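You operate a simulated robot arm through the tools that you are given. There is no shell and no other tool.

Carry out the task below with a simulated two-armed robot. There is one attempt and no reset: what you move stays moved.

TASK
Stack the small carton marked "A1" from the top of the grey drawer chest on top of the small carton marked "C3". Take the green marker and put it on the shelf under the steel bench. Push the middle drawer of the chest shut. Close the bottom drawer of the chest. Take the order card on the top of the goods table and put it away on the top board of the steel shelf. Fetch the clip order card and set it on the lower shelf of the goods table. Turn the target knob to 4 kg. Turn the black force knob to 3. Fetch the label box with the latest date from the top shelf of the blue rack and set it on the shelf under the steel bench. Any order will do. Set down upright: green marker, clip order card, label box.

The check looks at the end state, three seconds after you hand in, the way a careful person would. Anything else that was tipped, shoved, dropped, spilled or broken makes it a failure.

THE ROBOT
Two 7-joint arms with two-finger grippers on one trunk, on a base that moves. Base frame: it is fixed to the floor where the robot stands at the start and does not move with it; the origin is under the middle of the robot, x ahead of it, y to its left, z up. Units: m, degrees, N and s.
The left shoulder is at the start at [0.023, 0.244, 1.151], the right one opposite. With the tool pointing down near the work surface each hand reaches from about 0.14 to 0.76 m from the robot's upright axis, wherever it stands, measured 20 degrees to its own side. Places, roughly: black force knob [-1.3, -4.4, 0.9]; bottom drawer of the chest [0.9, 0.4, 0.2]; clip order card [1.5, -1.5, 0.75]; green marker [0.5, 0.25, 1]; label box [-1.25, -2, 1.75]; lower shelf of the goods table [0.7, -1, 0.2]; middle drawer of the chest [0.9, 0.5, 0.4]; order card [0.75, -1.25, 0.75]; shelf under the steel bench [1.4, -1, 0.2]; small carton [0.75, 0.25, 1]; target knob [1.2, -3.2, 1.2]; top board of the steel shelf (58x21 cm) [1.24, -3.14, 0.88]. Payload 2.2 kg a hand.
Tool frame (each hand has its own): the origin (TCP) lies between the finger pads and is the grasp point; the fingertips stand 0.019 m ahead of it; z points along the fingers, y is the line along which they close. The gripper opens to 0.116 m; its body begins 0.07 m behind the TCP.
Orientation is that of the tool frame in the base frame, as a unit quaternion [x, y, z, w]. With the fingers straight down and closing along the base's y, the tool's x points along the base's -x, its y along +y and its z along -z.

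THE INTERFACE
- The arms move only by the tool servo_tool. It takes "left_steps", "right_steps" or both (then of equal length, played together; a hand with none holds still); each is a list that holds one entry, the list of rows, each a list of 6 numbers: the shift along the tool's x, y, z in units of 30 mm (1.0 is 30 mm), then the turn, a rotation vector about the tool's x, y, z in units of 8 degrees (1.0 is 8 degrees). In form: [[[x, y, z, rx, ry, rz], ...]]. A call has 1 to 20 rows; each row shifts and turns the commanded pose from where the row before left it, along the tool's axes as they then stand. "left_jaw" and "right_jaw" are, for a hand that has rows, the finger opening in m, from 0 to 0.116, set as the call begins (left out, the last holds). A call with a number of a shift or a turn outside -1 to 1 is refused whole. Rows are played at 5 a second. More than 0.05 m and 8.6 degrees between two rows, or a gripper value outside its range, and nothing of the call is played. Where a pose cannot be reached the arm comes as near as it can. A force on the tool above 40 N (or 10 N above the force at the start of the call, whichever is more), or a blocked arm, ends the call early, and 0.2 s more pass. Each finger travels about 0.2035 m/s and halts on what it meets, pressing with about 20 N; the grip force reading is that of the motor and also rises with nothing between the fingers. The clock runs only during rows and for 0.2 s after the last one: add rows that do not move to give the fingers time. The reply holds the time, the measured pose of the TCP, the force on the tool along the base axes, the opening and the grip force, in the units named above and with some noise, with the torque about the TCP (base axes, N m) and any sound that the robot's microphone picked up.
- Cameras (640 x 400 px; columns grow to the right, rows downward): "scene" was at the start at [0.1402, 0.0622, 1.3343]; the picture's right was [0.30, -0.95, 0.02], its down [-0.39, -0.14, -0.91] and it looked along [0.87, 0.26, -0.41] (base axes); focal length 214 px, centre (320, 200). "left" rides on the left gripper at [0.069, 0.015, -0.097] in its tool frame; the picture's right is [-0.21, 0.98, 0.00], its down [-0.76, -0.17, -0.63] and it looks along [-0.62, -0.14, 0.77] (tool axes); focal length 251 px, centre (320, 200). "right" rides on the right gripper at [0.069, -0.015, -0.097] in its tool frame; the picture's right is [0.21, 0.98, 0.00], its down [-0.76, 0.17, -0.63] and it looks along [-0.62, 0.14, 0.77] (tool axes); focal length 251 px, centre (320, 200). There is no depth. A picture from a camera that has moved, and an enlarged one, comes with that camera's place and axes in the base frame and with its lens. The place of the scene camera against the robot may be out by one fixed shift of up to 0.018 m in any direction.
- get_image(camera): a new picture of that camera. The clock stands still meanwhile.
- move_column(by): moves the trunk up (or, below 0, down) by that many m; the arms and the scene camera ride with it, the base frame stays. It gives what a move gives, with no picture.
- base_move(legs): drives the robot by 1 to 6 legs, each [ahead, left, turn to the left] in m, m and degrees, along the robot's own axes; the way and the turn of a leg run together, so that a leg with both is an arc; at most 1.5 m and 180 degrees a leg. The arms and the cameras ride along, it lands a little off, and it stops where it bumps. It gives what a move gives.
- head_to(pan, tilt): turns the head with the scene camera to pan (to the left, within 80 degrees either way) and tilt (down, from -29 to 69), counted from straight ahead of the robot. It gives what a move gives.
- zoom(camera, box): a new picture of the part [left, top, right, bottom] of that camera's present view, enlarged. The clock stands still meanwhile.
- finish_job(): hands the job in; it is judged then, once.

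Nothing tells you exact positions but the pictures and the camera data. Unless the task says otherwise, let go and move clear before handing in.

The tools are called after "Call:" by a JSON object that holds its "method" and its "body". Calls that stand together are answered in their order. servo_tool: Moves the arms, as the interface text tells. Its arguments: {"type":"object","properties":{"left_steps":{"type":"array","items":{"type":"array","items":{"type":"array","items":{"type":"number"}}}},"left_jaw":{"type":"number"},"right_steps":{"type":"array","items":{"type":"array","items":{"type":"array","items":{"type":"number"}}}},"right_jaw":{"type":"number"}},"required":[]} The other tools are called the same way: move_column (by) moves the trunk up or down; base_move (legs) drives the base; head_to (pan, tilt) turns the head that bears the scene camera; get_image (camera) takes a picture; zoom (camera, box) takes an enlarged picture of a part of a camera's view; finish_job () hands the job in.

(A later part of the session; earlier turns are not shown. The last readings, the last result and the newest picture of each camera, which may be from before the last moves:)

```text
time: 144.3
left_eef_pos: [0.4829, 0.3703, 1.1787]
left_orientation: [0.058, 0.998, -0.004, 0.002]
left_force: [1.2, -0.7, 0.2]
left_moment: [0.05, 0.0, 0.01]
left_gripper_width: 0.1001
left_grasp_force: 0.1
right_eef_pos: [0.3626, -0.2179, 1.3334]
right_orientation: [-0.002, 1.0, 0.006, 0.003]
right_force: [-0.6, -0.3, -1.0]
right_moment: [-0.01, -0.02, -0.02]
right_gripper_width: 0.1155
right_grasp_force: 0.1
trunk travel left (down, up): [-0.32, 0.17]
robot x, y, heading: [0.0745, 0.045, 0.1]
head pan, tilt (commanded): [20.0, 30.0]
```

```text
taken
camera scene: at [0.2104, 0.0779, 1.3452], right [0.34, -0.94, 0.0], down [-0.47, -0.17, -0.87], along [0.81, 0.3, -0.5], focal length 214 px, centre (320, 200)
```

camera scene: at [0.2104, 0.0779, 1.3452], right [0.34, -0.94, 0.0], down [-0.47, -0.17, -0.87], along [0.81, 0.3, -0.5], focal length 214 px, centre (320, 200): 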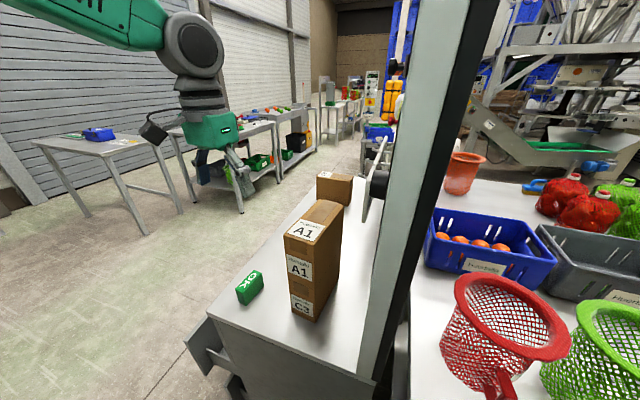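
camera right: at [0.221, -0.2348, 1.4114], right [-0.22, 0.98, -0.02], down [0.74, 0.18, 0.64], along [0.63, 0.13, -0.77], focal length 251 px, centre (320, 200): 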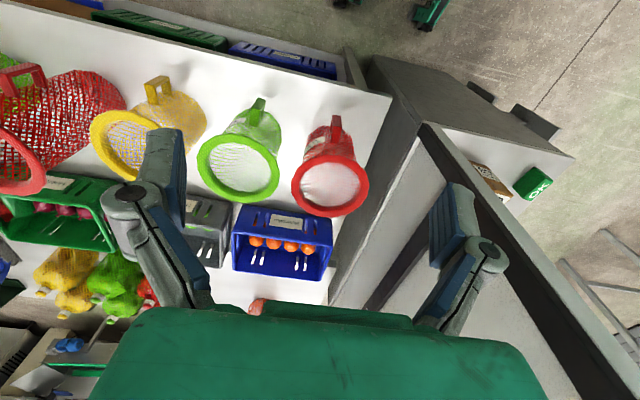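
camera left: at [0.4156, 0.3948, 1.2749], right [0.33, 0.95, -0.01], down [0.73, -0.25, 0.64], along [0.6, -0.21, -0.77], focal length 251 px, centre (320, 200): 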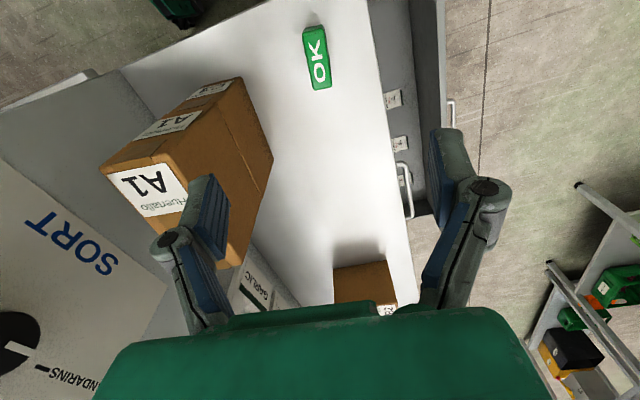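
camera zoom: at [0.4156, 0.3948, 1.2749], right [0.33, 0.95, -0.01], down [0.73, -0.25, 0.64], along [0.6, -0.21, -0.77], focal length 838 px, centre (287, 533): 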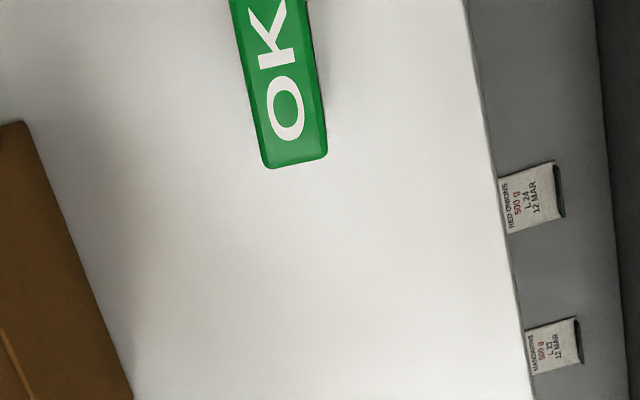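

The gripper is right above the marker. I'll descend to it with the fingers narrowed to 7 cm.

Call:
{"method": "servo_tool", "body": {"left_steps": [[[0, 0, 0.3, 0, 0, 0], [0, 0, 0.6, 0, 0, 0], [0, 0, 0.7, 0, 0, 0], [0, 0, 0.7, 0, 0, 0], [0, 0, 0.7, 0, 0, 0], [0, 0, 0.7, 0, 0, 0], [0, 0, 0.7, 0, 0, 0], [0, 0, 0.7, 0, 0, 0], [0, 0, 0.7, 0, 0, 0], [0, 0, 0.7, 0, 0, 0], [0, 0, 0.7, 0, 0, 0], [0, 0, 0.7, 0, 0, 0], [0, 0, 0.6, 0, 0, 0], [0, 0, 0.5, 0, 0, 0], [0, 0, 0.3, 0, 0, 0], [0, 0, 0.2, 0, 0, 0], [0, 0, 0, 0, 0, 0], [0, 0, 0, 0, 0, 0]]], "left_jaw": 0.07}}

Call:
{"method": "get_image", "body": {"camera": "left"}}

Call:
{"method": "zoom", "body": {"camera": "scene", "box": [190, 180, 330, 320]}}

```text
time: 148.1
left_eef_pos: [0.4839, 0.3693, 0.8919]
left_orientation: [0.057, 0.998, -0.005, 0.003]
left_force: [0.5, -0.1, -0.3]
left_moment: [0.0, 0.02, 0.01]
left_gripper_width: 0.0696
left_grasp_force: 0.0
right_eef_pos: [0.3629, -0.2156, 1.3334]
right_orientation: [-0.004, 1.0, 0.005, 0.003]
right_force: [-0.3, 0.1, -0.3]
right_moment: [0.01, 0.0, -0.01]
right_gripper_width: 0.116
right_grasp_force: 0.0
trunk travel left (down, up): [-0.32, 0.17]
robot x, y, heading: [0.0751, 0.0437, 0.1]
head pan, tilt (commanded): [20.0, 30.0]
```

```text
taken
camera left: at [0.4171, 0.3934, 0.9889], right [0.33, 0.95, -0.01], down [0.73, -0.25, 0.64], along [0.6, -0.21, -0.77], focal length 251 px, centre (320, 200)
```

left: 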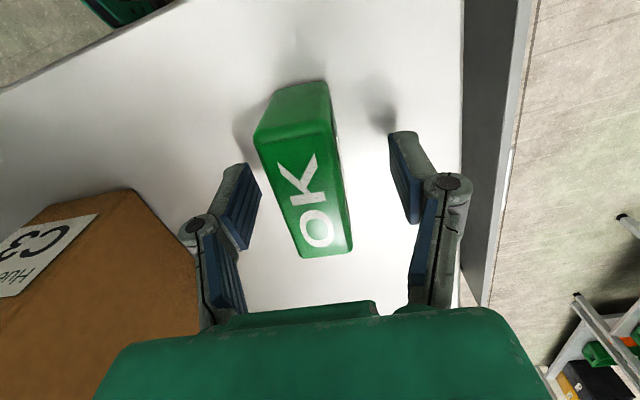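

```text
2.86 times, centred on (260, 250) of scene
camera zoom: at [0.2113, 0.0793, 1.3451], right [0.34, -0.94, 0.0], down [-0.47, -0.17, -0.86], along [0.81, 0.3, -0.5], focal length 613 px, centre (491, 57)
```

zoom: 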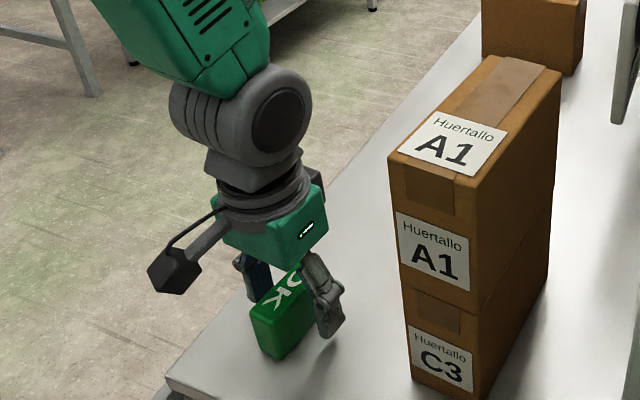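

The marker is between the fingers and the stack looks well aligned. I'll lower a bit more and grip it.

Call:
{"method": "servo_tool", "body": {"left_steps": [[[0, 0, 0.1, 0, 0, 0], [0, 0, 0.1, 0, 0, 0], [0, 0, 0.1, 0, 0, 0], [0, 0, 0, 0, 0, 0], [0, 0, 0, 0, 0, 0]]]}}

Call:
{"method": "servo_tool", "body": {"left_steps": [[[0, 0, 0, 0, 0, 0], [0, 0, 0, 0, 0, 0], [0, 0, 0, 0, 0, 0], [0, 0, 0, 0, 0, 0], [0, 0, 0, 0, 0, 0]]], "left_jaw": 0.015}}

Call:
{"method": "servo_tool", "body": {"left_steps": [[[0, 0, -0.2, 0, 0, 0], [0, 0, -0.5, 0, 0, 0], [0, 0, -0.7, 0, 0, 0], [0, 0, -0.7, 0, 0, 0], [0, 0, -0.7, 0, 0, 0], [0, 0, -0.7, 0, 0, 0], [0, 0, -0.7, 0, 0, 0], [0, 0, -0.7, 0, 0, 0], [0, 0, -0.7, 0, 0, 0], [0, 0, -0.7, 0, 0, 0], [0, 0, -0.5, 0, 0, 0], [0, 0, -0.2, 0, 0, 0], [0, 0, 0, 0, 0, 0], [0, 0, 0, 0, 0, 0]]]}}

Call:
{"method": "get_image", "body": {"camera": "left"}}

```text
time: 149.3
left_eef_pos: [0.4847, 0.3693, 0.886]
left_orientation: [0.057, 0.998, -0.005, 0.002]
left_force: [-0.8, -0.3, 0.4]
left_moment: [0.03, -0.04, -0.01]
left_gripper_width: 0.07
left_grasp_force: 0.0
right_eef_pos: [0.3634, -0.2173, 1.3327]
right_orientation: [-0.003, 1.0, 0.005, 0.003]
right_force: [-0.5, 0.1, 0.4]
right_moment: [-0.03, 0.03, 0.0]
right_gripper_width: 0.1159
right_grasp_force: 0.1
trunk travel left (down, up): [-0.32, 0.17]
robot x, y, heading: [0.0731, 0.0494, 0.1]
head pan, tilt (commanded): [20.0, 30.0]
```

```text
time: 150.5
left_eef_pos: [0.4838, 0.3682, 0.8847]
left_orientation: [0.058, 0.998, -0.004, 0.002]
left_force: [0.0, 0.1, 0.0]
left_moment: [-0.01, -0.01, 0.04]
left_gripper_width: 0.0282
left_grasp_force: 20.6
right_eef_pos: [0.3626, -0.2174, 1.3331]
right_orientation: [-0.003, 1.0, 0.006, 0.001]
right_force: [-0.4, 0.0, 0.5]
right_moment: [0.02, 0.0, -0.02]
right_gripper_width: 0.1161
right_grasp_force: 0.0
trunk travel left (down, up): [-0.32, 0.17]
robot x, y, heading: [0.0747, 0.0456, 0.1]
head pan, tilt (commanded): [20.0, 30.0]
```

```text
time: 153.5
left_eef_pos: [0.4829, 0.3703, 1.0933]
left_orientation: [0.058, 0.998, -0.005, 0.002]
left_force: [-0.2, -0.9, -0.8]
left_moment: [0.01, 0.02, 0.01]
left_gripper_width: 0.0285
left_grasp_force: 19.9
right_eef_pos: [0.3626, -0.2164, 1.3342]
right_orientation: [-0.002, 1.0, 0.004, 0.004]
right_force: [-0.1, 0.5, -0.7]
right_moment: [-0.04, 0.01, 0.01]
right_gripper_width: 0.1158
right_grasp_force: 0.0
trunk travel left (down, up): [-0.32, 0.17]
robot x, y, heading: [0.073, 0.0454, 0.3]
head pan, tilt (commanded): [20.0, 30.0]
```

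```text
taken
camera left: at [0.4155, 0.3949, 1.1894], right [0.33, 0.95, -0.01], down [0.73, -0.25, 0.64], along [0.6, -0.21, -0.77], focal length 251 px, centre (320, 200)
```

left: 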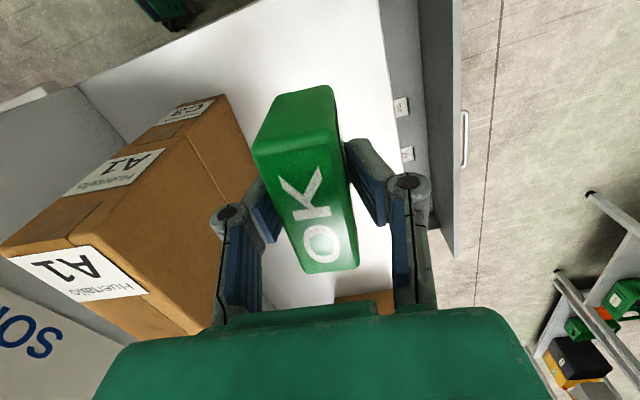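

The marker is held in the left hand. Next I'll drive around to the left side of the chest, facing the open drawers, to push them shut with the right hand.

Call:
{"method": "base_move", "body": {"legs": [[-0.3, 0, 0]]}}

Call:
{"method": "head_to", "body": {"pan": 60, "tilt": 35}}

Call:
{"method": "get_image", "body": {"camera": "scene"}}

```text
time: 155.6
left_eef_pos: [0.1807, 0.3707, 1.0933]
left_orientation: [0.058, 0.998, -0.004, 0.002]
left_force: [-0.9, -0.6, -0.4]
left_moment: [-0.02, -0.01, 0.0]
left_gripper_width: 0.0282
left_grasp_force: 19.8
right_eef_pos: [0.0612, -0.2157, 1.3337]
right_orientation: [-0.001, 1.0, 0.005, 0.003]
right_force: [0.3, -0.8, 1.1]
right_moment: [0.02, 0.0, 0.01]
right_gripper_width: 0.1161
right_grasp_force: 0.1
trunk travel left (down, up): [-0.32, 0.17]
robot x, y, heading: [-0.2288, 0.0431, 0.3]
head pan, tilt (commanded): [20.0, 30.0]
```

```text
time: 156.6
left_eef_pos: [0.1786, 0.3697, 1.0943]
left_orientation: [0.058, 0.998, -0.005, 0.003]
left_force: [-1.1, 0.7, 0.0]
left_moment: [0.01, 0.0, 0.02]
left_gripper_width: 0.0285
left_grasp_force: 20.0
right_eef_pos: [0.0588, -0.2163, 1.3325]
right_orientation: [-0.002, 1.0, 0.005, 0.001]
right_force: [0.7, 0.2, -0.8]
right_moment: [0.0, 0.0, -0.02]
right_gripper_width: 0.1161
right_grasp_force: 0.2
trunk travel left (down, up): [-0.32, 0.17]
robot x, y, heading: [-0.2287, 0.0436, -0.0]
head pan, tilt (commanded): [60.0, 35.0]
```

```text
taken
camera scene: at [-0.132, 0.1248, 1.3375], right [0.87, -0.5, 0.0], down [-0.29, -0.5, -0.82], along [0.41, 0.71, -0.57], focal length 214 px, centre (320, 200)
```

scene: 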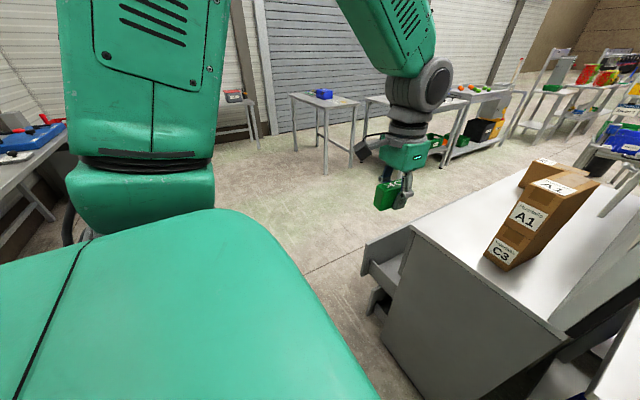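

The floor to the left is clear. I'll drive left past the chest, turn to face it, and look.

Call:
{"method": "base_move", "body": {"legs": [[0, 1.3, 0], [0, 0, -90]]}}

Call:
{"method": "head_to", "body": {"pan": 30, "tilt": 25}}

Call:
{"method": "get_image", "body": {"camera": "scene"}}

```text
time: 166.8
left_eef_pos: [0.1101, 0.9302, 1.0948]
left_orientation: [0.738, 0.675, -0.004, 0.002]
left_force: [-0.5, -1.1, -0.1]
left_moment: [-0.01, 0.04, -0.02]
left_gripper_width: 0.0285
left_grasp_force: 19.9
right_eef_pos: [-0.4819, 1.0329, 1.3306]
right_orientation: [0.696, 0.718, 0.005, 0.007]
right_force: [-0.3, 0.0, 0.0]
right_moment: [-0.03, -0.03, 0.0]
right_gripper_width: 0.116
right_grasp_force: 0.0
trunk travel left (down, up): [-0.32, 0.17]
robot x, y, heading: [-0.2202, 1.3282, -88.3]
head pan, tilt (commanded): [60.0, 35.0]
```

```text
time: 167.8
left_eef_pos: [0.1144, 0.9314, 1.0956]
left_orientation: [0.738, 0.675, -0.006, 0.001]
left_force: [0.2, 0.4, -1.0]
left_moment: [-0.04, -0.01, -0.05]
left_gripper_width: 0.0283
left_grasp_force: 20.0
right_eef_pos: [-0.4764, 1.0359, 1.3333]
right_orientation: [0.695, 0.719, 0.004, 0.005]
right_force: [0.4, -0.5, 1.5]
right_moment: [0.03, -0.01, 0.05]
right_gripper_width: 0.116
right_grasp_force: 0.1
trunk travel left (down, up): [-0.32, 0.17]
robot x, y, heading: [-0.2217, 1.3249, -88.7]
head pan, tilt (commanded): [30.0, 25.0]
```

```text
taken
camera scene: at [-0.1672, 1.2102, 1.3534], right [-0.85, -0.52, -0.01], down [-0.22, 0.36, -0.91], along [0.48, -0.77, -0.42], focal length 214 px, centre (320, 200)
```

scene: 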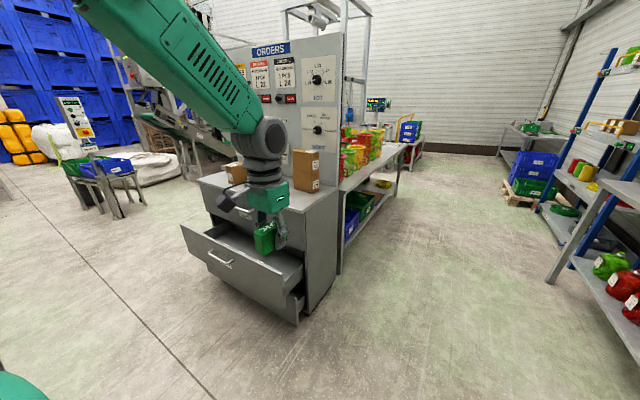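

Now the drawers face me: the middle one is wide open and the bottom one is a little open. I'll zoom in on them and on the panel.

Call:
{"method": "zoom", "body": {"camera": "scene", "box": [160, 160, 360, 330]}}

Call:
{"method": "zoom", "body": {"camera": "scene", "box": [240, 30, 400, 150]}}

Call:
{"method": "zoom", "body": {"camera": "scene", "box": [480, 50, 640, 330]}}

Call:
{"method": "zoom", "body": {"camera": "scene", "box": [330, 80, 480, 220]}}

```text
2.35 times, centred on (260, 245) of scene
camera zoom: at [-0.1672, 1.2102, 1.3534], right [-0.85, -0.52, -0.01], down [-0.22, 0.36, -0.91], along [0.48, -0.77, -0.42], focal length 505 px, centre (461, 94)
```

zoom: 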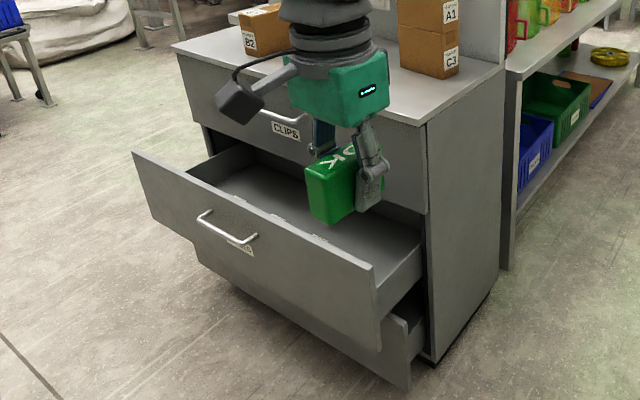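

```text
3.33 times, centred on (320, 90) of scene
camera zoom: at [-0.1672, 1.2102, 1.3534], right [-0.85, -0.52, -0.01], down [-0.22, 0.36, -0.91], along [0.48, -0.77, -0.42], focal length 715 px, centre (320, 567)
```

zoom: 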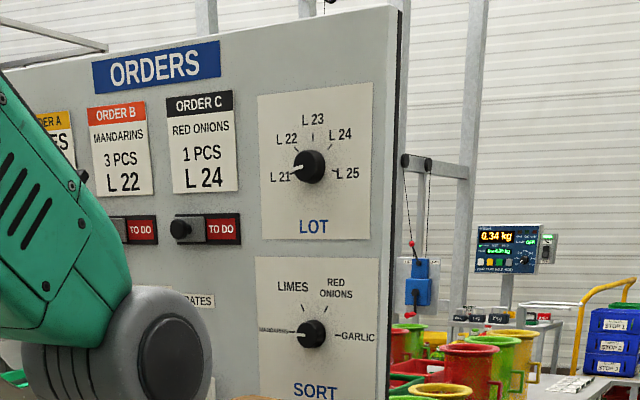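

```text
1.43 times, centred on (560, 190) of scene
camera zoom: at [-0.1672, 1.2102, 1.3534], right [-0.85, -0.52, -0.01], down [-0.22, 0.36, -0.91], along [0.48, -0.77, -0.42], focal length 306 px, centre (-23, 214)
```

zoom: 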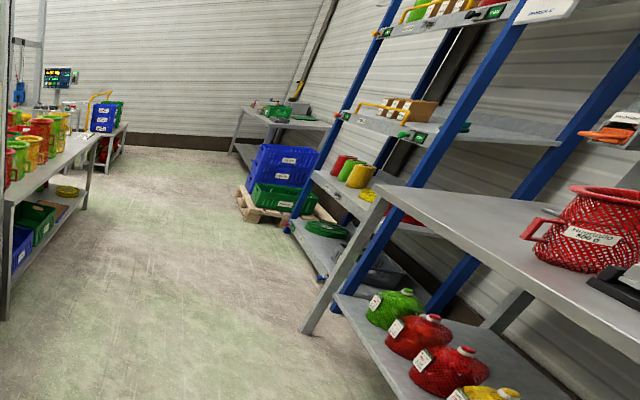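

```text
2.86 times, centred on (405, 150) of scene
camera zoom: at [-0.1672, 1.2102, 1.3534], right [-0.85, -0.52, -0.01], down [-0.22, 0.36, -0.91], along [0.48, -0.77, -0.42], focal length 613 px, centre (77, 343)
```

zoom: 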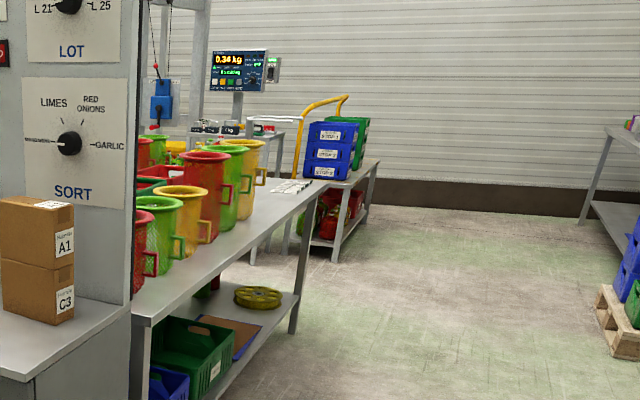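

The middle drawer front spans z 0.31–0.57 at y ≈ 0.61, with its handle at x ≈ 0.88, z ≈ 0.50. The bottom one is at y ≈ 0.51, z 0.05–0.31. I'll slide sideways in front of them and lower the trunk.

Call:
{"method": "base_move", "body": {"legs": [[0.03, 1.27, -1.3]]}}

Call:
{"method": "move_column", "body": {"by": -0.3}}

Call:
{"method": "head_to", "body": {"pan": 0, "tilt": 45}}

Call:
{"method": "get_image", "body": {"camera": "scene"}}

```text
time: 174.1
left_eef_pos: [1.3888, 0.9356, 1.0938]
left_orientation: [0.738, 0.675, -0.007, -0.001]
left_force: [-0.1, -0.4, -0.6]
left_moment: [0.0, 0.03, -0.01]
left_gripper_width: 0.0283
left_grasp_force: 20.4
right_eef_pos: [0.7996, 1.0384, 1.333]
right_orientation: [0.696, 0.718, 0.002, 0.003]
right_force: [-0.1, 1.0, 0.2]
right_moment: [0.0, 0.03, -0.01]
right_gripper_width: 0.1158
right_grasp_force: 0.1
trunk travel left (down, up): [-0.32, 0.17]
robot x, y, heading: [1.0491, 1.3345, -88.1]
head pan, tilt (commanded): [30.0, 25.0]
```

```text
time: 177.1
left_eef_pos: [1.3876, 0.9379, 0.7946]
left_orientation: [0.739, 0.674, -0.007, 0.0]
left_force: [0.4, 0.0, -1.8]
left_moment: [-0.02, 0.02, 0.0]
left_gripper_width: 0.0283
left_grasp_force: 19.6
right_eef_pos: [0.7979, 1.0401, 1.032]
right_orientation: [0.695, 0.719, 0.005, 0.003]
right_force: [0.3, 0.5, 0.1]
right_moment: [0.0, 0.02, 0.0]
right_gripper_width: 0.1159
right_grasp_force: 0.0
trunk travel left (down, up): [-0.02, 0.47]
robot x, y, heading: [1.0508, 1.3297, -88.3]
head pan, tilt (commanded): [30.0, 25.0]
```

```text
time: 178.1
left_eef_pos: [1.3881, 0.9389, 0.7957]
left_orientation: [0.738, 0.675, -0.007, 0.001]
left_force: [-0.4, -0.3, -0.4]
left_moment: [0.0, 0.01, 0.03]
left_gripper_width: 0.0287
left_grasp_force: 20.0
right_eef_pos: [0.7975, 1.041, 1.0319]
right_orientation: [0.696, 0.718, 0.003, 0.003]
right_force: [0.1, -0.5, -0.6]
right_moment: [-0.01, 0.0, -0.04]
right_gripper_width: 0.1161
right_grasp_force: 0.1
trunk travel left (down, up): [-0.02, 0.47]
robot x, y, heading: [1.0531, 1.3309, -88.6]
head pan, tilt (commanded): [0.0, 45.0]
```

```text
taken
camera scene: at [1.0633, 1.2124, 1.0226], right [-1.0, -0.03, 0.0], down [-0.02, 0.71, -0.71], along [0.02, -0.71, -0.71], focal length 214 px, centre (320, 200)
```

scene: 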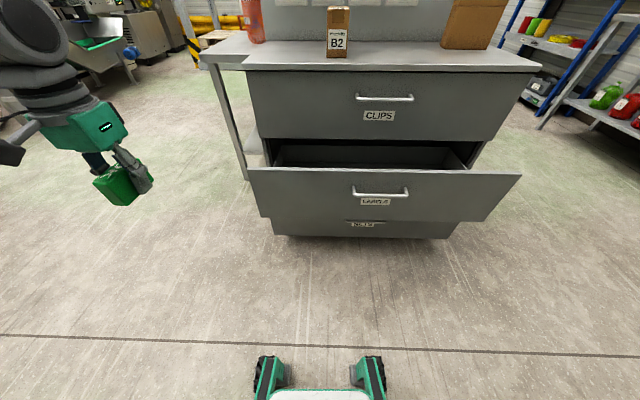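

This is a clear frontal view: middle drawer panel x 0.39–1.33, top z ≈ 0.56, handle at (0.86, z 0.50); the bottom drawer is behind it. I'll close the right fingers and tilt the right hand forward while moving it down and ahead.

Call:
{"method": "servo_tool", "body": {"right_steps": [[[-0.556, 0, 0.833, 0, -0.9375, 0], [-0.4425, 0, 0.8984, 0, -0.9375, 0], [-0.3215, 0, 0.9485, 0, -0.9375, 0], [-0.1949, 0, 0.9824, 0, -0.9375, 0], [-0.065, 0, 0.9994, 0, -0.9375, 0], [0.066, 0, 0.9994, 0, -0.9375, 0], [0.1959, 0, 0.9822, 0, -0.9375, 0], [0.3224, 0, 0.9482, 0, -0.9375, 0], [0.4434, 0, 0.898, 0, -0.9375, 0], [0.5568, 0, 0.8325, 0, -0.9375, 0], [0.6607, 0, 0.7526, 0, -0.9375, 0], [0.7533, 0, 0.6599, 0, -0.9375, 0], [0, 0, 0, 0, 0, 0], [0, 0, 0, 0, 0, 0], [0, 0, 0, 0, 0, 0], [0, 0, 0, 0, 0, 0]]], "right_jaw": 0.0}}

Call:
{"method": "get_image", "body": {"camera": "scene"}}

Call:
{"method": "get_image", "body": {"camera": "right"}}

```text
time: 181.5
left_eef_pos: [1.3882, 0.9366, 0.7953]
left_orientation: [0.738, 0.675, -0.007, 0.001]
left_force: [0.9, 0.8, -0.3]
left_moment: [0.0, 0.01, 0.01]
left_gripper_width: 0.0284
left_grasp_force: 20.3
right_eef_pos: [0.803, 0.8229, 0.8196]
right_orientation: [0.556, 0.57, -0.417, 0.438]
right_force: [0.2, 0.3, 0.0]
right_moment: [-0.02, 0.0, -0.02]
right_gripper_width: 0.0002
right_grasp_force: 20.2
right hand out of reach, approached as far as the arm can: row 6, 7, 8, 9, 10, 11, 12
trunk travel left (down, up): [-0.02, 0.47]
robot x, y, heading: [1.0498, 1.3356, -88.5]
head pan, tilt (commanded): [0.0, 45.0]
```

```text
taken
camera scene: at [1.0631, 1.2118, 1.0225], right [-1.0, -0.03, 0.0], down [-0.02, 0.71, -0.7], along [0.02, -0.7, -0.71], focal length 214 px, centre (320, 200)
```

scene: 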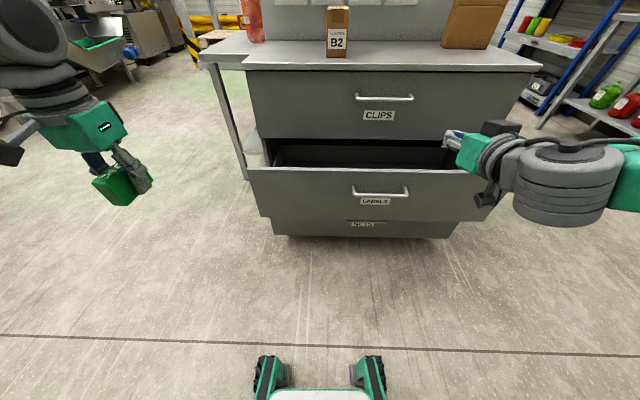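

```text
taken
camera right: at [0.7826, 0.9336, 0.778], right [0.98, 0.09, -0.2], down [0.14, 0.41, 0.9], along [0.16, -0.91, 0.39], focal length 251 px, centre (320, 200)
```

right: 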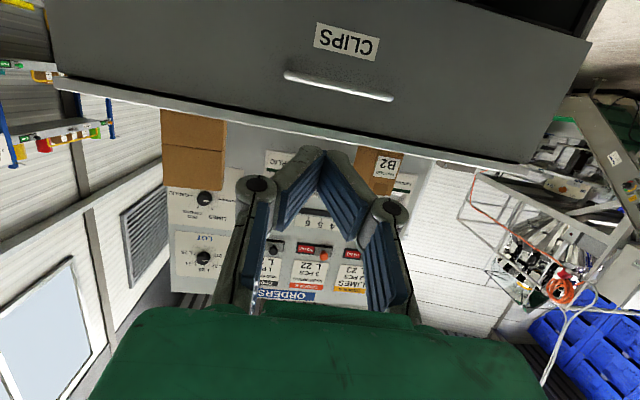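

The right hand now points forward, about 15° below horizontal. I'll bring it down in front of the middle drawer panel, below the handle.

Call:
{"method": "servo_tool", "body": {"right_steps": [[[0.734, 0.1, 0.474, 0, 0, 0], [0.734, 0.1, 0.474, 0, 0, 0], [0.734, 0.1, 0.474, 0, 0, 0], [0.734, 0.1, 0.474, 0, 0, 0], [0.734, 0.1, 0.474, 0, 0, 0], [0.734, 0.1, 0.474, 0, 0, 0], [0.734, 0.1, 0.474, 0, 0, 0], [0.734, 0.1, 0.474, 0, 0, 0], [0.734, 0.1, 0.474, 0, 0, 0], [0.734, 0.1, 0.474, 0, 0, 0], [0.734, 0.1, 0.474, 0, 0, 0], [0.734, 0.1, 0.474, 0, 0, 0], [0.734, 0.1, 0.474, 0, 0, 0], [0.734, 0.1, 0.474, 0, 0, 0], [0.734, 0.1, 0.474, 0, 0, 0], [0.734, 0.1, 0.474, 0, 0, 0], [0, 0, 0, 0, 0, 0], [0, 0, 0, 0, 0, 0], [0, 0, 0, 0, 0, 0], [0, 0, 0, 0, 0, 0]]]}}

Call:
{"method": "get_image", "body": {"camera": "scene"}}

Call:
{"method": "get_image", "body": {"camera": "right"}}

```text
time: 185.7
left_eef_pos: [1.3866, 0.9365, 0.7949]
left_orientation: [0.738, 0.675, -0.007, 0.0]
left_force: [-0.5, -0.8, 0.3]
left_moment: [0.0, 0.0, 0.01]
left_gripper_width: 0.0284
left_grasp_force: 20.5
right_eef_pos: [0.8024, 0.8226, 0.8196]
right_orientation: [0.555, 0.57, -0.417, 0.439]
right_force: [-0.4, 0.3, -0.3]
right_moment: [0.03, 0.01, -0.01]
right_gripper_width: 0.0001
right_grasp_force: 20.4
right hand out of reach, approached as far as the arm can: row 1, 2, 3, 4, 5, 6, 7, 8, 9, 10, 11, 12, 13, 14, 15, 16
trunk travel left (down, up): [-0.02, 0.47]
robot x, y, heading: [1.0497, 1.329, -88.4]
head pan, tilt (commanded): [0.0, 45.0]
```

```text
taken
camera scene: at [1.063, 1.2118, 1.0225], right [-1.0, -0.03, 0.0], down [-0.02, 0.71, -0.7], along [0.02, -0.7, -0.71], focal length 214 px, centre (320, 200)
```

scene: 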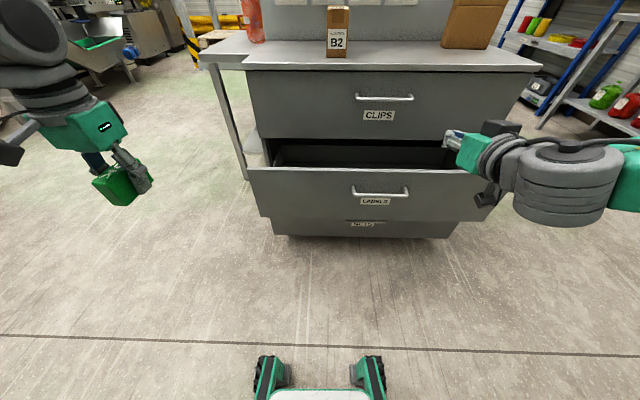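

```text
taken
camera right: at [0.7824, 0.9336, 0.778], right [0.98, 0.09, -0.2], down [0.14, 0.41, 0.9], along [0.16, -0.91, 0.39], focal length 251 px, centre (320, 200)
```

right: 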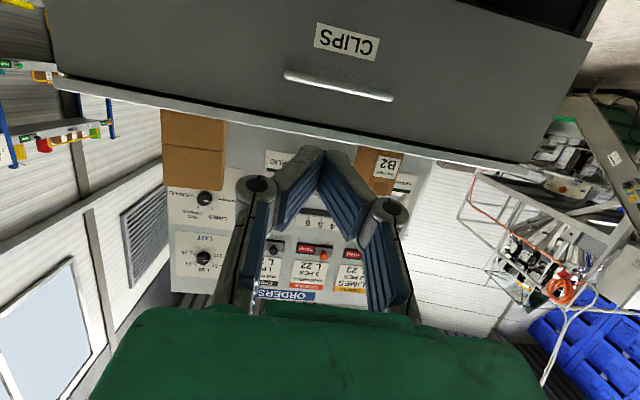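

The wrist can't hold that flat angle lower down. I'll tilt the fingers more downward, about 45°, and then lower the hand.

Call:
{"method": "servo_tool", "body": {"right_steps": [[[0, 0, 0, 0, 0.94, 0], [0, 0, 0, 0, 0.94, 0], [0, 0, 0, 0, 0.94, 0], [0, 0, 0, 0, 0.94, 0], [0.458, -0.145, 0.88, 0, 0, 0], [0.458, -0.145, 0.88, 0, 0, 0], [0.458, -0.145, 0.88, 0, 0, 0], [0.458, -0.145, 0.88, 0, 0, 0], [0.458, -0.145, 0.88, 0, 0, 0], [0.458, -0.145, 0.88, 0, 0, 0], [0.458, -0.145, 0.88, 0, 0, 0], [0.458, -0.145, 0.88, 0, 0, 0], [0, 0, 0, 0, 0, 0], [0, 0, 0, 0, 0, 0], [0, 0, 0, 0, 0, 0], [0, 0, 0, 0, 0, 0]]]}}

Call:
{"method": "get_image", "body": {"camera": "scene"}}

```text
time: 189.1
left_eef_pos: [1.3866, 0.9388, 0.7948]
left_orientation: [0.738, 0.675, -0.006, 0.0]
left_force: [0.7, 0.0, -2.0]
left_moment: [0.0, -0.02, 0.0]
left_gripper_width: 0.0284
left_grasp_force: 19.6
right_eef_pos: [0.7723, 0.7521, 0.5925]
right_orientation: [0.644, 0.665, -0.258, 0.276]
right_force: [-0.1, -0.1, -0.1]
right_moment: [0.01, 0.0, 0.04]
right_gripper_width: 0.0001
right_grasp_force: 19.6
trunk travel left (down, up): [-0.02, 0.47]
robot x, y, heading: [1.0514, 1.3288, -88.4]
head pan, tilt (commanded): [0.0, 45.0]
```

```text
taken
camera scene: at [1.0631, 1.2113, 1.0224], right [-1.0, -0.03, 0.0], down [-0.02, 0.71, -0.7], along [0.02, -0.7, -0.71], focal length 214 px, centre (320, 200)
```

scene: 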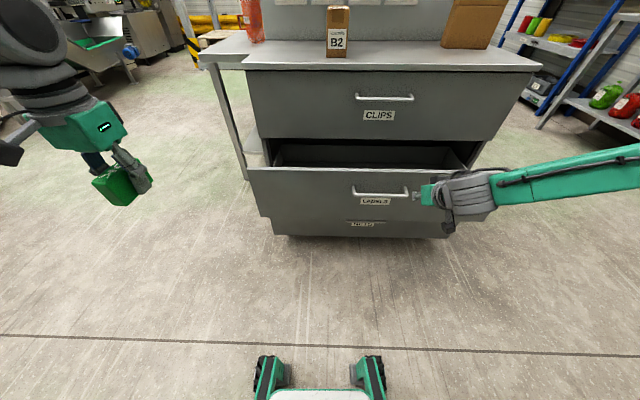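

The hand is now descending properly in front of the drawer. I'll continue down to below handle level.

Call:
{"method": "servo_tool", "body": {"right_steps": [[[0.321, -0.108, 0.631, 0, 0, 0], [0.321, -0.108, 0.631, 0, 0, 0], [0.321, -0.108, 0.631, 0, 0, 0], [0.321, -0.108, 0.631, 0, 0, 0], [0.321, -0.108, 0.631, 0, 0, 0], [0.321, -0.108, 0.631, 0, 0, 0], [0.321, -0.108, 0.631, 0, 0, 0], [0.321, -0.108, 0.631, 0, 0, 0], [0, 0, 0, 0, 0, 0], [0, 0, 0, 0, 0, 0], [0, 0, 0, 0, 0, 0], [0, 0, 0, 0, 0, 0]]]}}

Call:
{"method": "get_image", "body": {"camera": "scene"}}

Call:
{"method": "get_image", "body": {"camera": "right"}}

```text
time: 191.7
left_eef_pos: [1.3867, 0.9368, 0.7947]
left_orientation: [0.738, 0.675, -0.007, 0.0]
left_force: [-0.8, 0.1, -0.7]
left_moment: [0.03, 0.03, 0.01]
left_gripper_width: 0.0283
left_grasp_force: 19.6
right_eef_pos: [0.7493, 0.6999, 0.4313]
right_orientation: [0.644, 0.665, -0.258, 0.276]
right_force: [0.9, -0.2, 0.3]
right_moment: [0.03, 0.03, -0.03]
right_gripper_width: 0.0002
right_grasp_force: 19.9
trunk travel left (down, up): [-0.02, 0.47]
robot x, y, heading: [1.0523, 1.3314, -88.7]
head pan, tilt (commanded): [0.0, 45.0]
```

```text
taken
camera scene: at [1.063, 1.2111, 1.0224], right [-1.0, -0.03, 0.0], down [-0.02, 0.71, -0.7], along [0.02, -0.7, -0.71], focal length 214 px, centre (320, 200)
```

scene: 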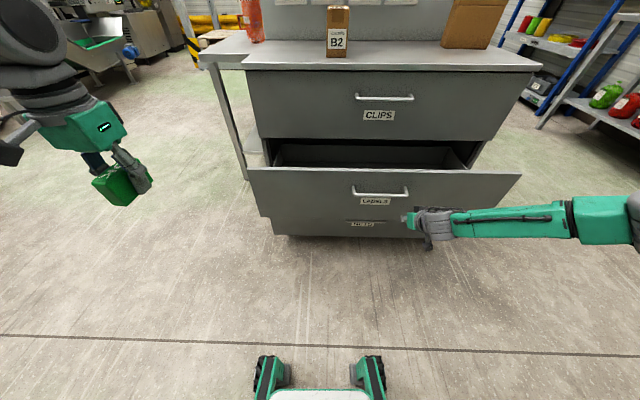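

```text
taken
camera right: at [0.7283, 0.816, 0.451], right [0.97, 0.19, -0.14], down [0.16, -0.09, 0.98], along [0.17, -0.98, -0.12], focal length 251 px, centre (320, 200)
```

right: 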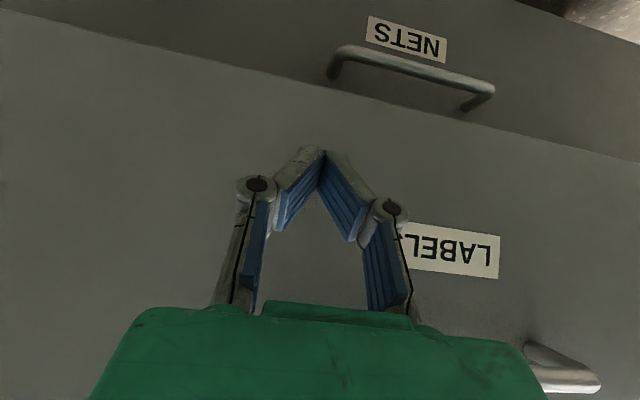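

The fingertips are in front of the "LABELS" drawer panel. I'll push it inward (towards -y).

Call:
{"method": "servo_tool", "body": {"right_steps": [[[-0.357, -0.019, 0.349, 0, 0, 0], [-0.357, -0.019, 0.349, 0, 0, 0], [-0.357, -0.019, 0.349, 0, 0, 0], [-0.357, -0.019, 0.349, 0, 0, 0], [-0.357, -0.019, 0.349, 0, 0, 0], [-0.357, -0.019, 0.349, 0, 0, 0], [-0.357, -0.019, 0.349, 0, 0, 0], [-0.357, -0.019, 0.349, 0, 0, 0], [0, 0, 0, 0, 0, 0]]]}}

Call:
{"method": "get_image", "body": {"camera": "scene"}}

```text
time: 193.7
left_eef_pos: [1.3869, 0.9377, 0.7948]
left_orientation: [0.738, 0.675, -0.008, 0.0]
left_force: [-0.1, 0.2, -0.1]
left_moment: [0.02, 0.0, 0.03]
left_gripper_width: 0.0282
left_grasp_force: 20.1
right_eef_pos: [0.7498, 0.5784, 0.4312]
right_orientation: [0.644, 0.665, -0.259, 0.276]
right_force: [0.6, 0.8, 0.9]
right_moment: [0.04, 0.02, 0.05]
right_gripper_width: 0.0
right_grasp_force: 20.0
trunk travel left (down, up): [-0.02, 0.47]
robot x, y, heading: [1.0502, 1.3311, -88.3]
head pan, tilt (commanded): [0.0, 45.0]
```

```text
taken
camera scene: at [1.0635, 1.2106, 1.0224], right [-1.0, -0.03, 0.0], down [-0.02, 0.71, -0.7], along [0.02, -0.7, -0.71], focal length 214 px, centre (320, 200)
```

scene: 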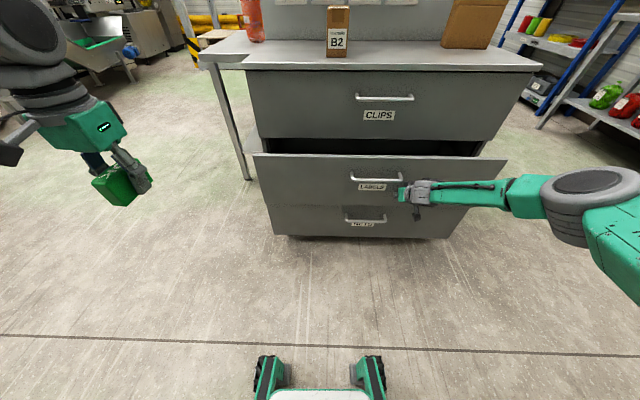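

The drawer moves freely. I'll keep pushing.

Call:
{"method": "servo_tool", "body": {"right_steps": [[[-0.357, -0.019, 0.349, 0, 0, 0], [-0.357, -0.019, 0.349, 0, 0, 0], [-0.357, -0.019, 0.349, 0, 0, 0], [-0.357, -0.019, 0.349, 0, 0, 0], [-0.357, -0.019, 0.349, 0, 0, 0], [-0.357, -0.019, 0.349, 0, 0, 0], [-0.2, -0.011, 0.195, 0, 0, 0], [-0.2, -0.011, 0.195, 0, 0, 0], [0, 0, 0, 0, 0, 0]]]}}

Call:
{"method": "get_image", "body": {"camera": "scene"}}

```text
time: 195.7
left_eef_pos: [1.3882, 0.9376, 0.7949]
left_orientation: [0.738, 0.675, -0.007, 0.001]
left_force: [-0.5, -0.5, -1.3]
left_moment: [-0.02, 0.05, -0.05]
left_gripper_width: 0.0287
left_grasp_force: 20.0
right_eef_pos: [0.7457, 0.5206, 0.4259]
right_orientation: [0.645, 0.665, -0.258, 0.275]
right_force: [-0.2, -0.1, -0.7]
right_moment: [0.0, -0.02, 0.0]
right_gripper_width: 0.0
right_grasp_force: 19.9
right hand out of reach, approached as far as the arm can: row 4, 5, 6, 7, 8
trunk travel left (down, up): [-0.02, 0.47]
robot x, y, heading: [1.0513, 1.3289, -88.3]
head pan, tilt (commanded): [0.0, 45.0]
```

```text
taken
camera scene: at [1.0639, 1.2105, 1.0223], right [-1.0, -0.03, 0.0], down [-0.02, 0.71, -0.7], along [0.02, -0.7, -0.71], focal length 214 px, centre (320, 200)
```

scene: 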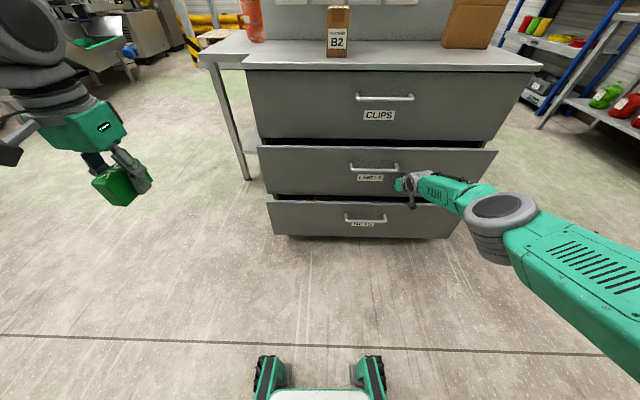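

The arm is at full stretch. I'll drive the base forward 6 cm, which keeps pushing the drawer gently, then finish with the arm.

Call:
{"method": "base_move", "body": {"legs": [[0.06, 0, 0]]}}

Call:
{"method": "get_image", "body": {"camera": "scene"}}

```text
time: 196.7
left_eef_pos: [1.39, 0.8773, 0.7945]
left_orientation: [0.737, 0.675, -0.007, 0.0]
left_force: [-0.2, 0.6, -0.4]
left_moment: [0.03, 0.0, 0.01]
left_gripper_width: 0.0284
left_grasp_force: 20.0
right_eef_pos: [0.7495, 0.4619, 0.4246]
right_orientation: [0.644, 0.666, -0.257, 0.275]
right_force: [0.5, -0.2, -0.7]
right_moment: [-0.05, 0.0, -0.01]
right_gripper_width: 0.0
right_grasp_force: 19.8
trunk travel left (down, up): [-0.02, 0.47]
robot x, y, heading: [1.0506, 1.2734, -88.6]
head pan, tilt (commanded): [0.0, 45.0]
```

```text
taken
camera scene: at [1.0657, 1.1495, 1.0221], right [-1.0, -0.03, 0.0], down [-0.02, 0.71, -0.7], along [0.02, -0.7, -0.71], focal length 214 px, centre (320, 200)
```

scene: 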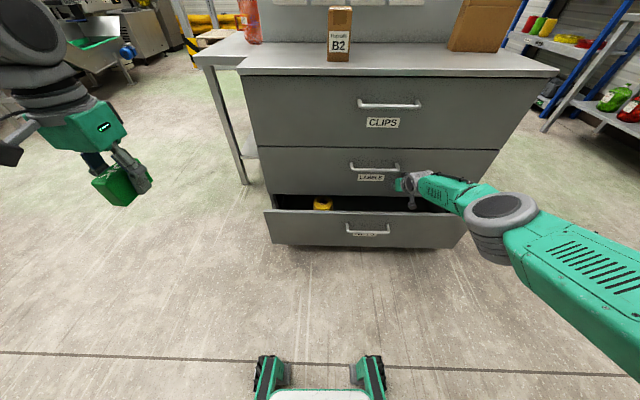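

Call:
{"method": "zoom", "body": {"camera": "scene", "box": [230, 60, 560, 260]}}

Call:
{"method": "get_image", "body": {"camera": "right"}}

```text
1.94 times, centred on (395, 160) of scene
camera zoom: at [1.0657, 1.1495, 1.0221], right [-1.0, -0.03, 0.0], down [-0.02, 0.71, -0.7], along [0.02, -0.7, -0.71], focal length 416 px, centre (174, 278)
```

zoom: 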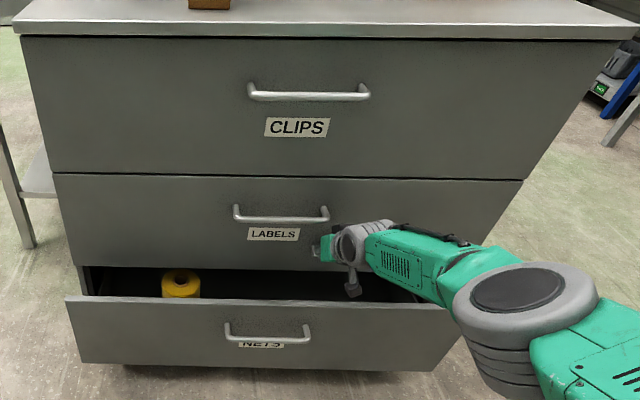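

```text
taken
camera right: at [0.7289, 0.5773, 0.4447], right [0.97, 0.19, -0.14], down [0.16, -0.09, 0.98], along [0.17, -0.98, -0.12], focal length 251 px, centre (320, 200)
```

right: 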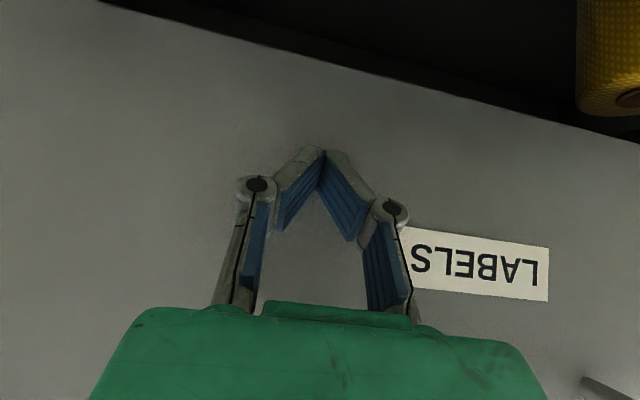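

The middle drawer looks nearly flush. To finish with force feedback, I'll pull the hand back, step the base forward, then press with the arm.

Call:
{"method": "servo_tool", "body": {"right_steps": [[[0.3, 0.015, -0.29, 0, 0, 0], [0.3, 0.015, -0.29, 0, 0, 0], [0.3, 0.015, -0.29, 0, 0, 0], [0.3, 0.015, -0.29, 0, 0, 0], [0.3, 0.015, -0.29, 0, 0, 0], [0.3, 0.015, -0.29, 0, 0, 0], [0.3, 0.015, -0.29, 0, 0, 0], [0.3, 0.015, -0.29, 0, 0, 0], [0, 0, 0, 0, 0, 0]]]}}

Call:
{"method": "base_move", "body": {"legs": [[0.07, 0, 0]]}}

Call:
{"method": "servo_tool", "body": {"right_steps": [[[-0.2, -0.01, 0.195, 0, 0, 0], [-0.2, -0.01, 0.195, 0, 0, 0], [-0.2, -0.01, 0.195, 0, 0, 0], [-0.2, -0.01, 0.195, 0, 0, 0], [-0.12, -0.006, 0.117, 0, 0, 0], [-0.12, -0.006, 0.117, 0, 0, 0], [-0.12, -0.006, 0.117, 0, 0, 0], [-0.12, -0.006, 0.117, 0, 0, 0], [0, 0, 0, 0, 0, 0]]]}}

Call:
{"method": "get_image", "body": {"camera": "scene"}}

```text
time: 198.7
left_eef_pos: [1.3906, 0.8813, 0.7955]
left_orientation: [0.737, 0.675, -0.009, 0.0]
left_force: [-0.3, -0.4, -0.8]
left_moment: [-0.03, 0.03, 0.03]
left_gripper_width: 0.0285
left_grasp_force: 20.2
right_eef_pos: [0.7496, 0.5625, 0.4275]
right_orientation: [0.643, 0.665, -0.261, 0.276]
right_force: [0.1, -0.4, -0.1]
right_moment: [0.02, 0.01, -0.01]
right_gripper_width: 0.0
right_grasp_force: 20.0
trunk travel left (down, up): [-0.02, 0.47]
robot x, y, heading: [1.052, 1.2718, -88.3]
head pan, tilt (commanded): [0.0, 45.0]
```

```text
time: 199.7
left_eef_pos: [1.3927, 0.8087, 0.7953]
left_orientation: [0.738, 0.674, -0.008, 0.0]
left_force: [-0.3, 0.4, -0.6]
left_moment: [0.0, 0.0, -0.05]
left_gripper_width: 0.0287
left_grasp_force: 19.2
right_eef_pos: [0.7521, 0.4923, 0.4259]
right_orientation: [0.644, 0.665, -0.26, 0.276]
right_force: [0.1, 0.0, -0.7]
right_moment: [-0.01, -0.02, -0.02]
right_gripper_width: 0.0
right_grasp_force: 20.5
trunk travel left (down, up): [-0.02, 0.47]
robot x, y, heading: [1.0581, 1.2005, -88.5]
head pan, tilt (commanded): [0.0, 45.0]
```

```text
time: 201.1
left_eef_pos: [1.3922, 0.8133, 0.7981]
left_orientation: [0.738, 0.675, -0.01, 0.003]
left_force: [-0.1, -0.6, -1.5]
left_moment: [-0.01, 0.0, 0.01]
left_gripper_width: 0.0283
left_grasp_force: 20.4
right_eef_pos: [0.7502, 0.4581, 0.427]
right_orientation: [0.646, 0.665, -0.258, 0.273]
right_force: [0.7, 7.5, 3.7]
right_moment: [-0.02, 0.01, -0.06]
right_gripper_width: 0.0002
right_grasp_force: 28.4
trunk travel left (down, up): [-0.02, 0.47]
robot x, y, heading: [1.0529, 1.2006, -88.2]
head pan, tilt (commanded): [0.0, 45.0]
stopped in row 7 (right hand): the force on the tool passed its limit at 50 N (the readings are from after the stop); the commanded pose is now the measured one
```

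```text
taken
camera scene: at [1.0682, 1.081, 1.0224], right [-1.0, -0.03, 0.0], down [-0.02, 0.71, -0.7], along [0.02, -0.7, -0.71], focal length 214 px, centre (320, 200)
```

scene: 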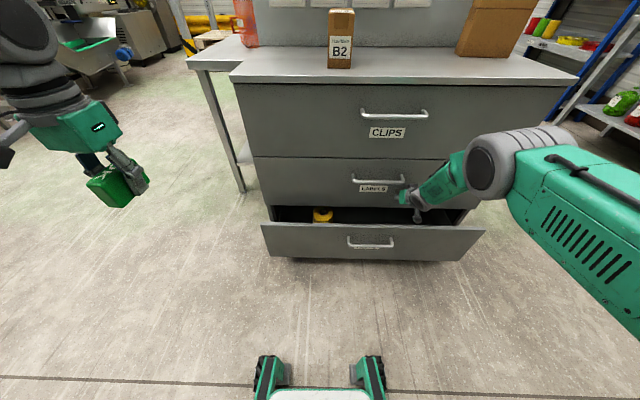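

The force rose sharply with the tip at y ≈ 0.445, so the middle drawer is shut. Now I'll back off and lower the hand to the bottom drawer's front.

Call:
{"method": "servo_tool", "body": {"right_steps": [[[0.5, 0.027, -0.49, 0, 0, 0], [0.5, 0.027, -0.49, 0, 0, 0], [0.5, 0.027, -0.49, 0, 0, 0], [0.5, 0.027, -0.49, 0, 0, 0], [0.5, 0.027, -0.49, 0, 0, 0], [0.5, 0.027, -0.49, 0, 0, 0], [0.5, 0.027, -0.49, 0, 0, 0], [0.67, -0.012, 0.684, 0, 0, 0], [0.67, -0.012, 0.684, 0, 0, 0], [0.67, -0.012, 0.684, 0, 0, 0], [0.67, -0.012, 0.684, 0, 0, 0], [0.67, -0.012, 0.684, 0, 0, 0], [0.67, -0.012, 0.684, 0, 0, 0], [0.67, -0.012, 0.684, 0, 0, 0], [0.67, -0.012, 0.684, 0, 0, 0], [0, 0, 0, 0, 0, 0], [0, 0, 0, 0, 0, 0], [0, 0, 0, 0, 0, 0], [0, 0, 0, 0, 0, 0]]]}}

Call:
{"method": "get_image", "body": {"camera": "scene"}}

Call:
{"method": "get_image", "body": {"camera": "right"}}

```text
time: 205.1
left_eef_pos: [1.3912, 0.8147, 0.7982]
left_orientation: [0.737, 0.675, -0.01, 0.003]
left_force: [-0.7, 0.0, -0.6]
left_moment: [-0.03, 0.0, 0.01]
left_gripper_width: 0.0284
left_grasp_force: 20.0
right_eef_pos: [0.7494, 0.605, 0.1991]
right_orientation: [0.645, 0.665, -0.259, 0.274]
right_force: [-0.5, 0.1, 0.0]
right_moment: [0.02, 0.04, -0.03]
right_gripper_width: 0.0
right_grasp_force: 28.5
trunk travel left (down, up): [-0.02, 0.47]
robot x, y, heading: [1.054, 1.1992, -88.3]
head pan, tilt (commanded): [0.0, 45.0]
```

```text
taken
camera scene: at [1.0675, 1.0811, 1.0224], right [-1.0, -0.03, 0.0], down [-0.02, 0.71, -0.7], along [0.02, -0.7, -0.71], focal length 214 px, centre (320, 200)
```

scene: 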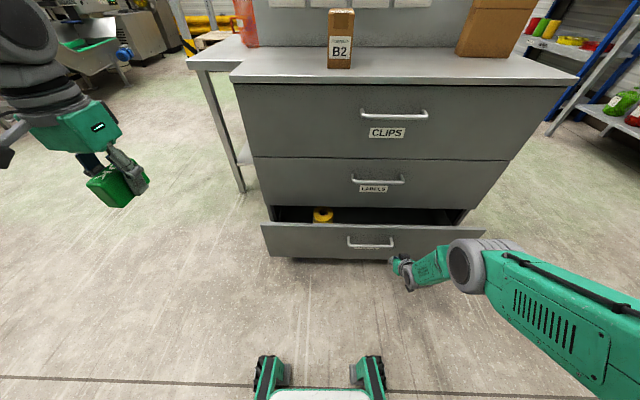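

```text
taken
camera right: at [0.7289, 0.7214, 0.219], right [0.97, 0.19, -0.14], down [0.16, -0.1, 0.98], along [0.17, -0.98, -0.12], focal length 251 px, centre (320, 200)
```

right: 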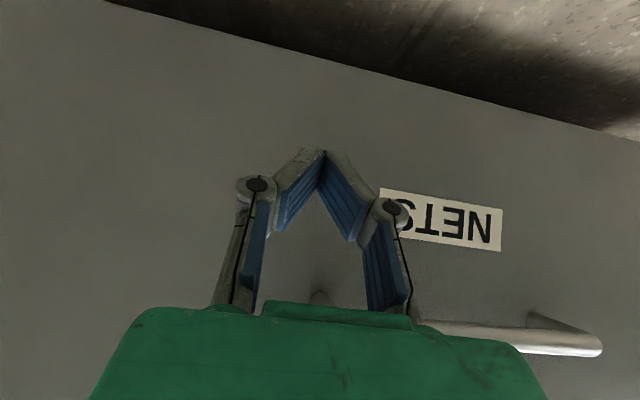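

The bottom drawer's handle is close to my palm's path, so I'll shift left and lower before pushing.

Call:
{"method": "servo_tool", "body": {"right_steps": [[[0.358, -0.42, 0.343, 0, 0, 0], [0.358, -0.42, 0.343, 0, 0, 0], [0.358, -0.42, 0.343, 0, 0, 0], [0.358, -0.42, 0.343, 0, 0, 0], [0, 0, 0, 0, 0, 0], [-0.3, -0.016, 0.293, 0, 0, 0], [-0.3, -0.016, 0.293, 0, 0, 0], [-0.3, -0.016, 0.293, 0, 0, 0], [-0.3, -0.016, 0.293, 0, 0, 0], [-0.3, -0.016, 0.293, 0, 0, 0], [-0.3, -0.016, 0.293, 0, 0, 0], [-0.3, -0.016, 0.293, 0, 0, 0], [-0.3, -0.016, 0.293, 0, 0, 0], [0, 0, 0, 0, 0, 0]]]}}

Call:
{"method": "get_image", "body": {"camera": "scene"}}

Call:
{"method": "get_image", "body": {"camera": "right"}}

```text
time: 208.1
left_eef_pos: [1.3906, 0.8131, 0.7984]
left_orientation: [0.737, 0.675, -0.01, 0.003]
left_force: [1.0, -0.6, -0.9]
left_moment: [-0.01, 0.02, 0.01]
left_gripper_width: 0.0286
left_grasp_force: 20.0
right_eef_pos: [0.7143, 0.5807, 0.1846]
right_orientation: [0.645, 0.665, -0.258, 0.274]
right_force: [-0.3, -0.2, -0.3]
right_moment: [-0.03, 0.04, -0.02]
right_gripper_width: 0.0001
right_grasp_force: 28.6
right hand out of reach, approached as far as the arm can: row 3, 4, 6, 7, 8, 9, 10, 11, 12, 13
trunk travel left (down, up): [-0.02, 0.47]
robot x, y, heading: [1.057, 1.2017, -88.6]
head pan, tilt (commanded): [0.0, 45.0]
```

```text
taken
camera scene: at [1.0674, 1.0812, 1.0224], right [-1.0, -0.03, 0.0], down [-0.02, 0.71, -0.7], along [0.02, -0.7, -0.71], focal length 214 px, centre (320, 200)
```

scene: 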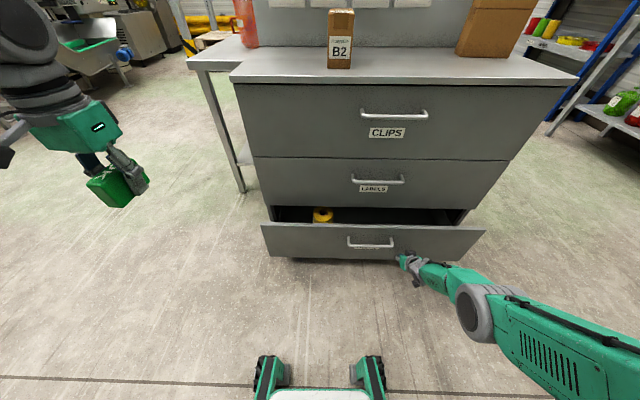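

```text
taken
camera right: at [0.6947, 0.6975, 0.2062], right [0.97, 0.19, -0.14], down [0.16, -0.1, 0.98], along [0.17, -0.98, -0.12], focal length 251 px, centre (320, 200)
```

right: 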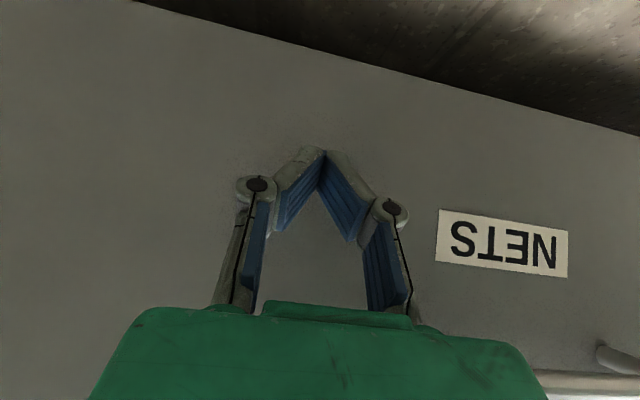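

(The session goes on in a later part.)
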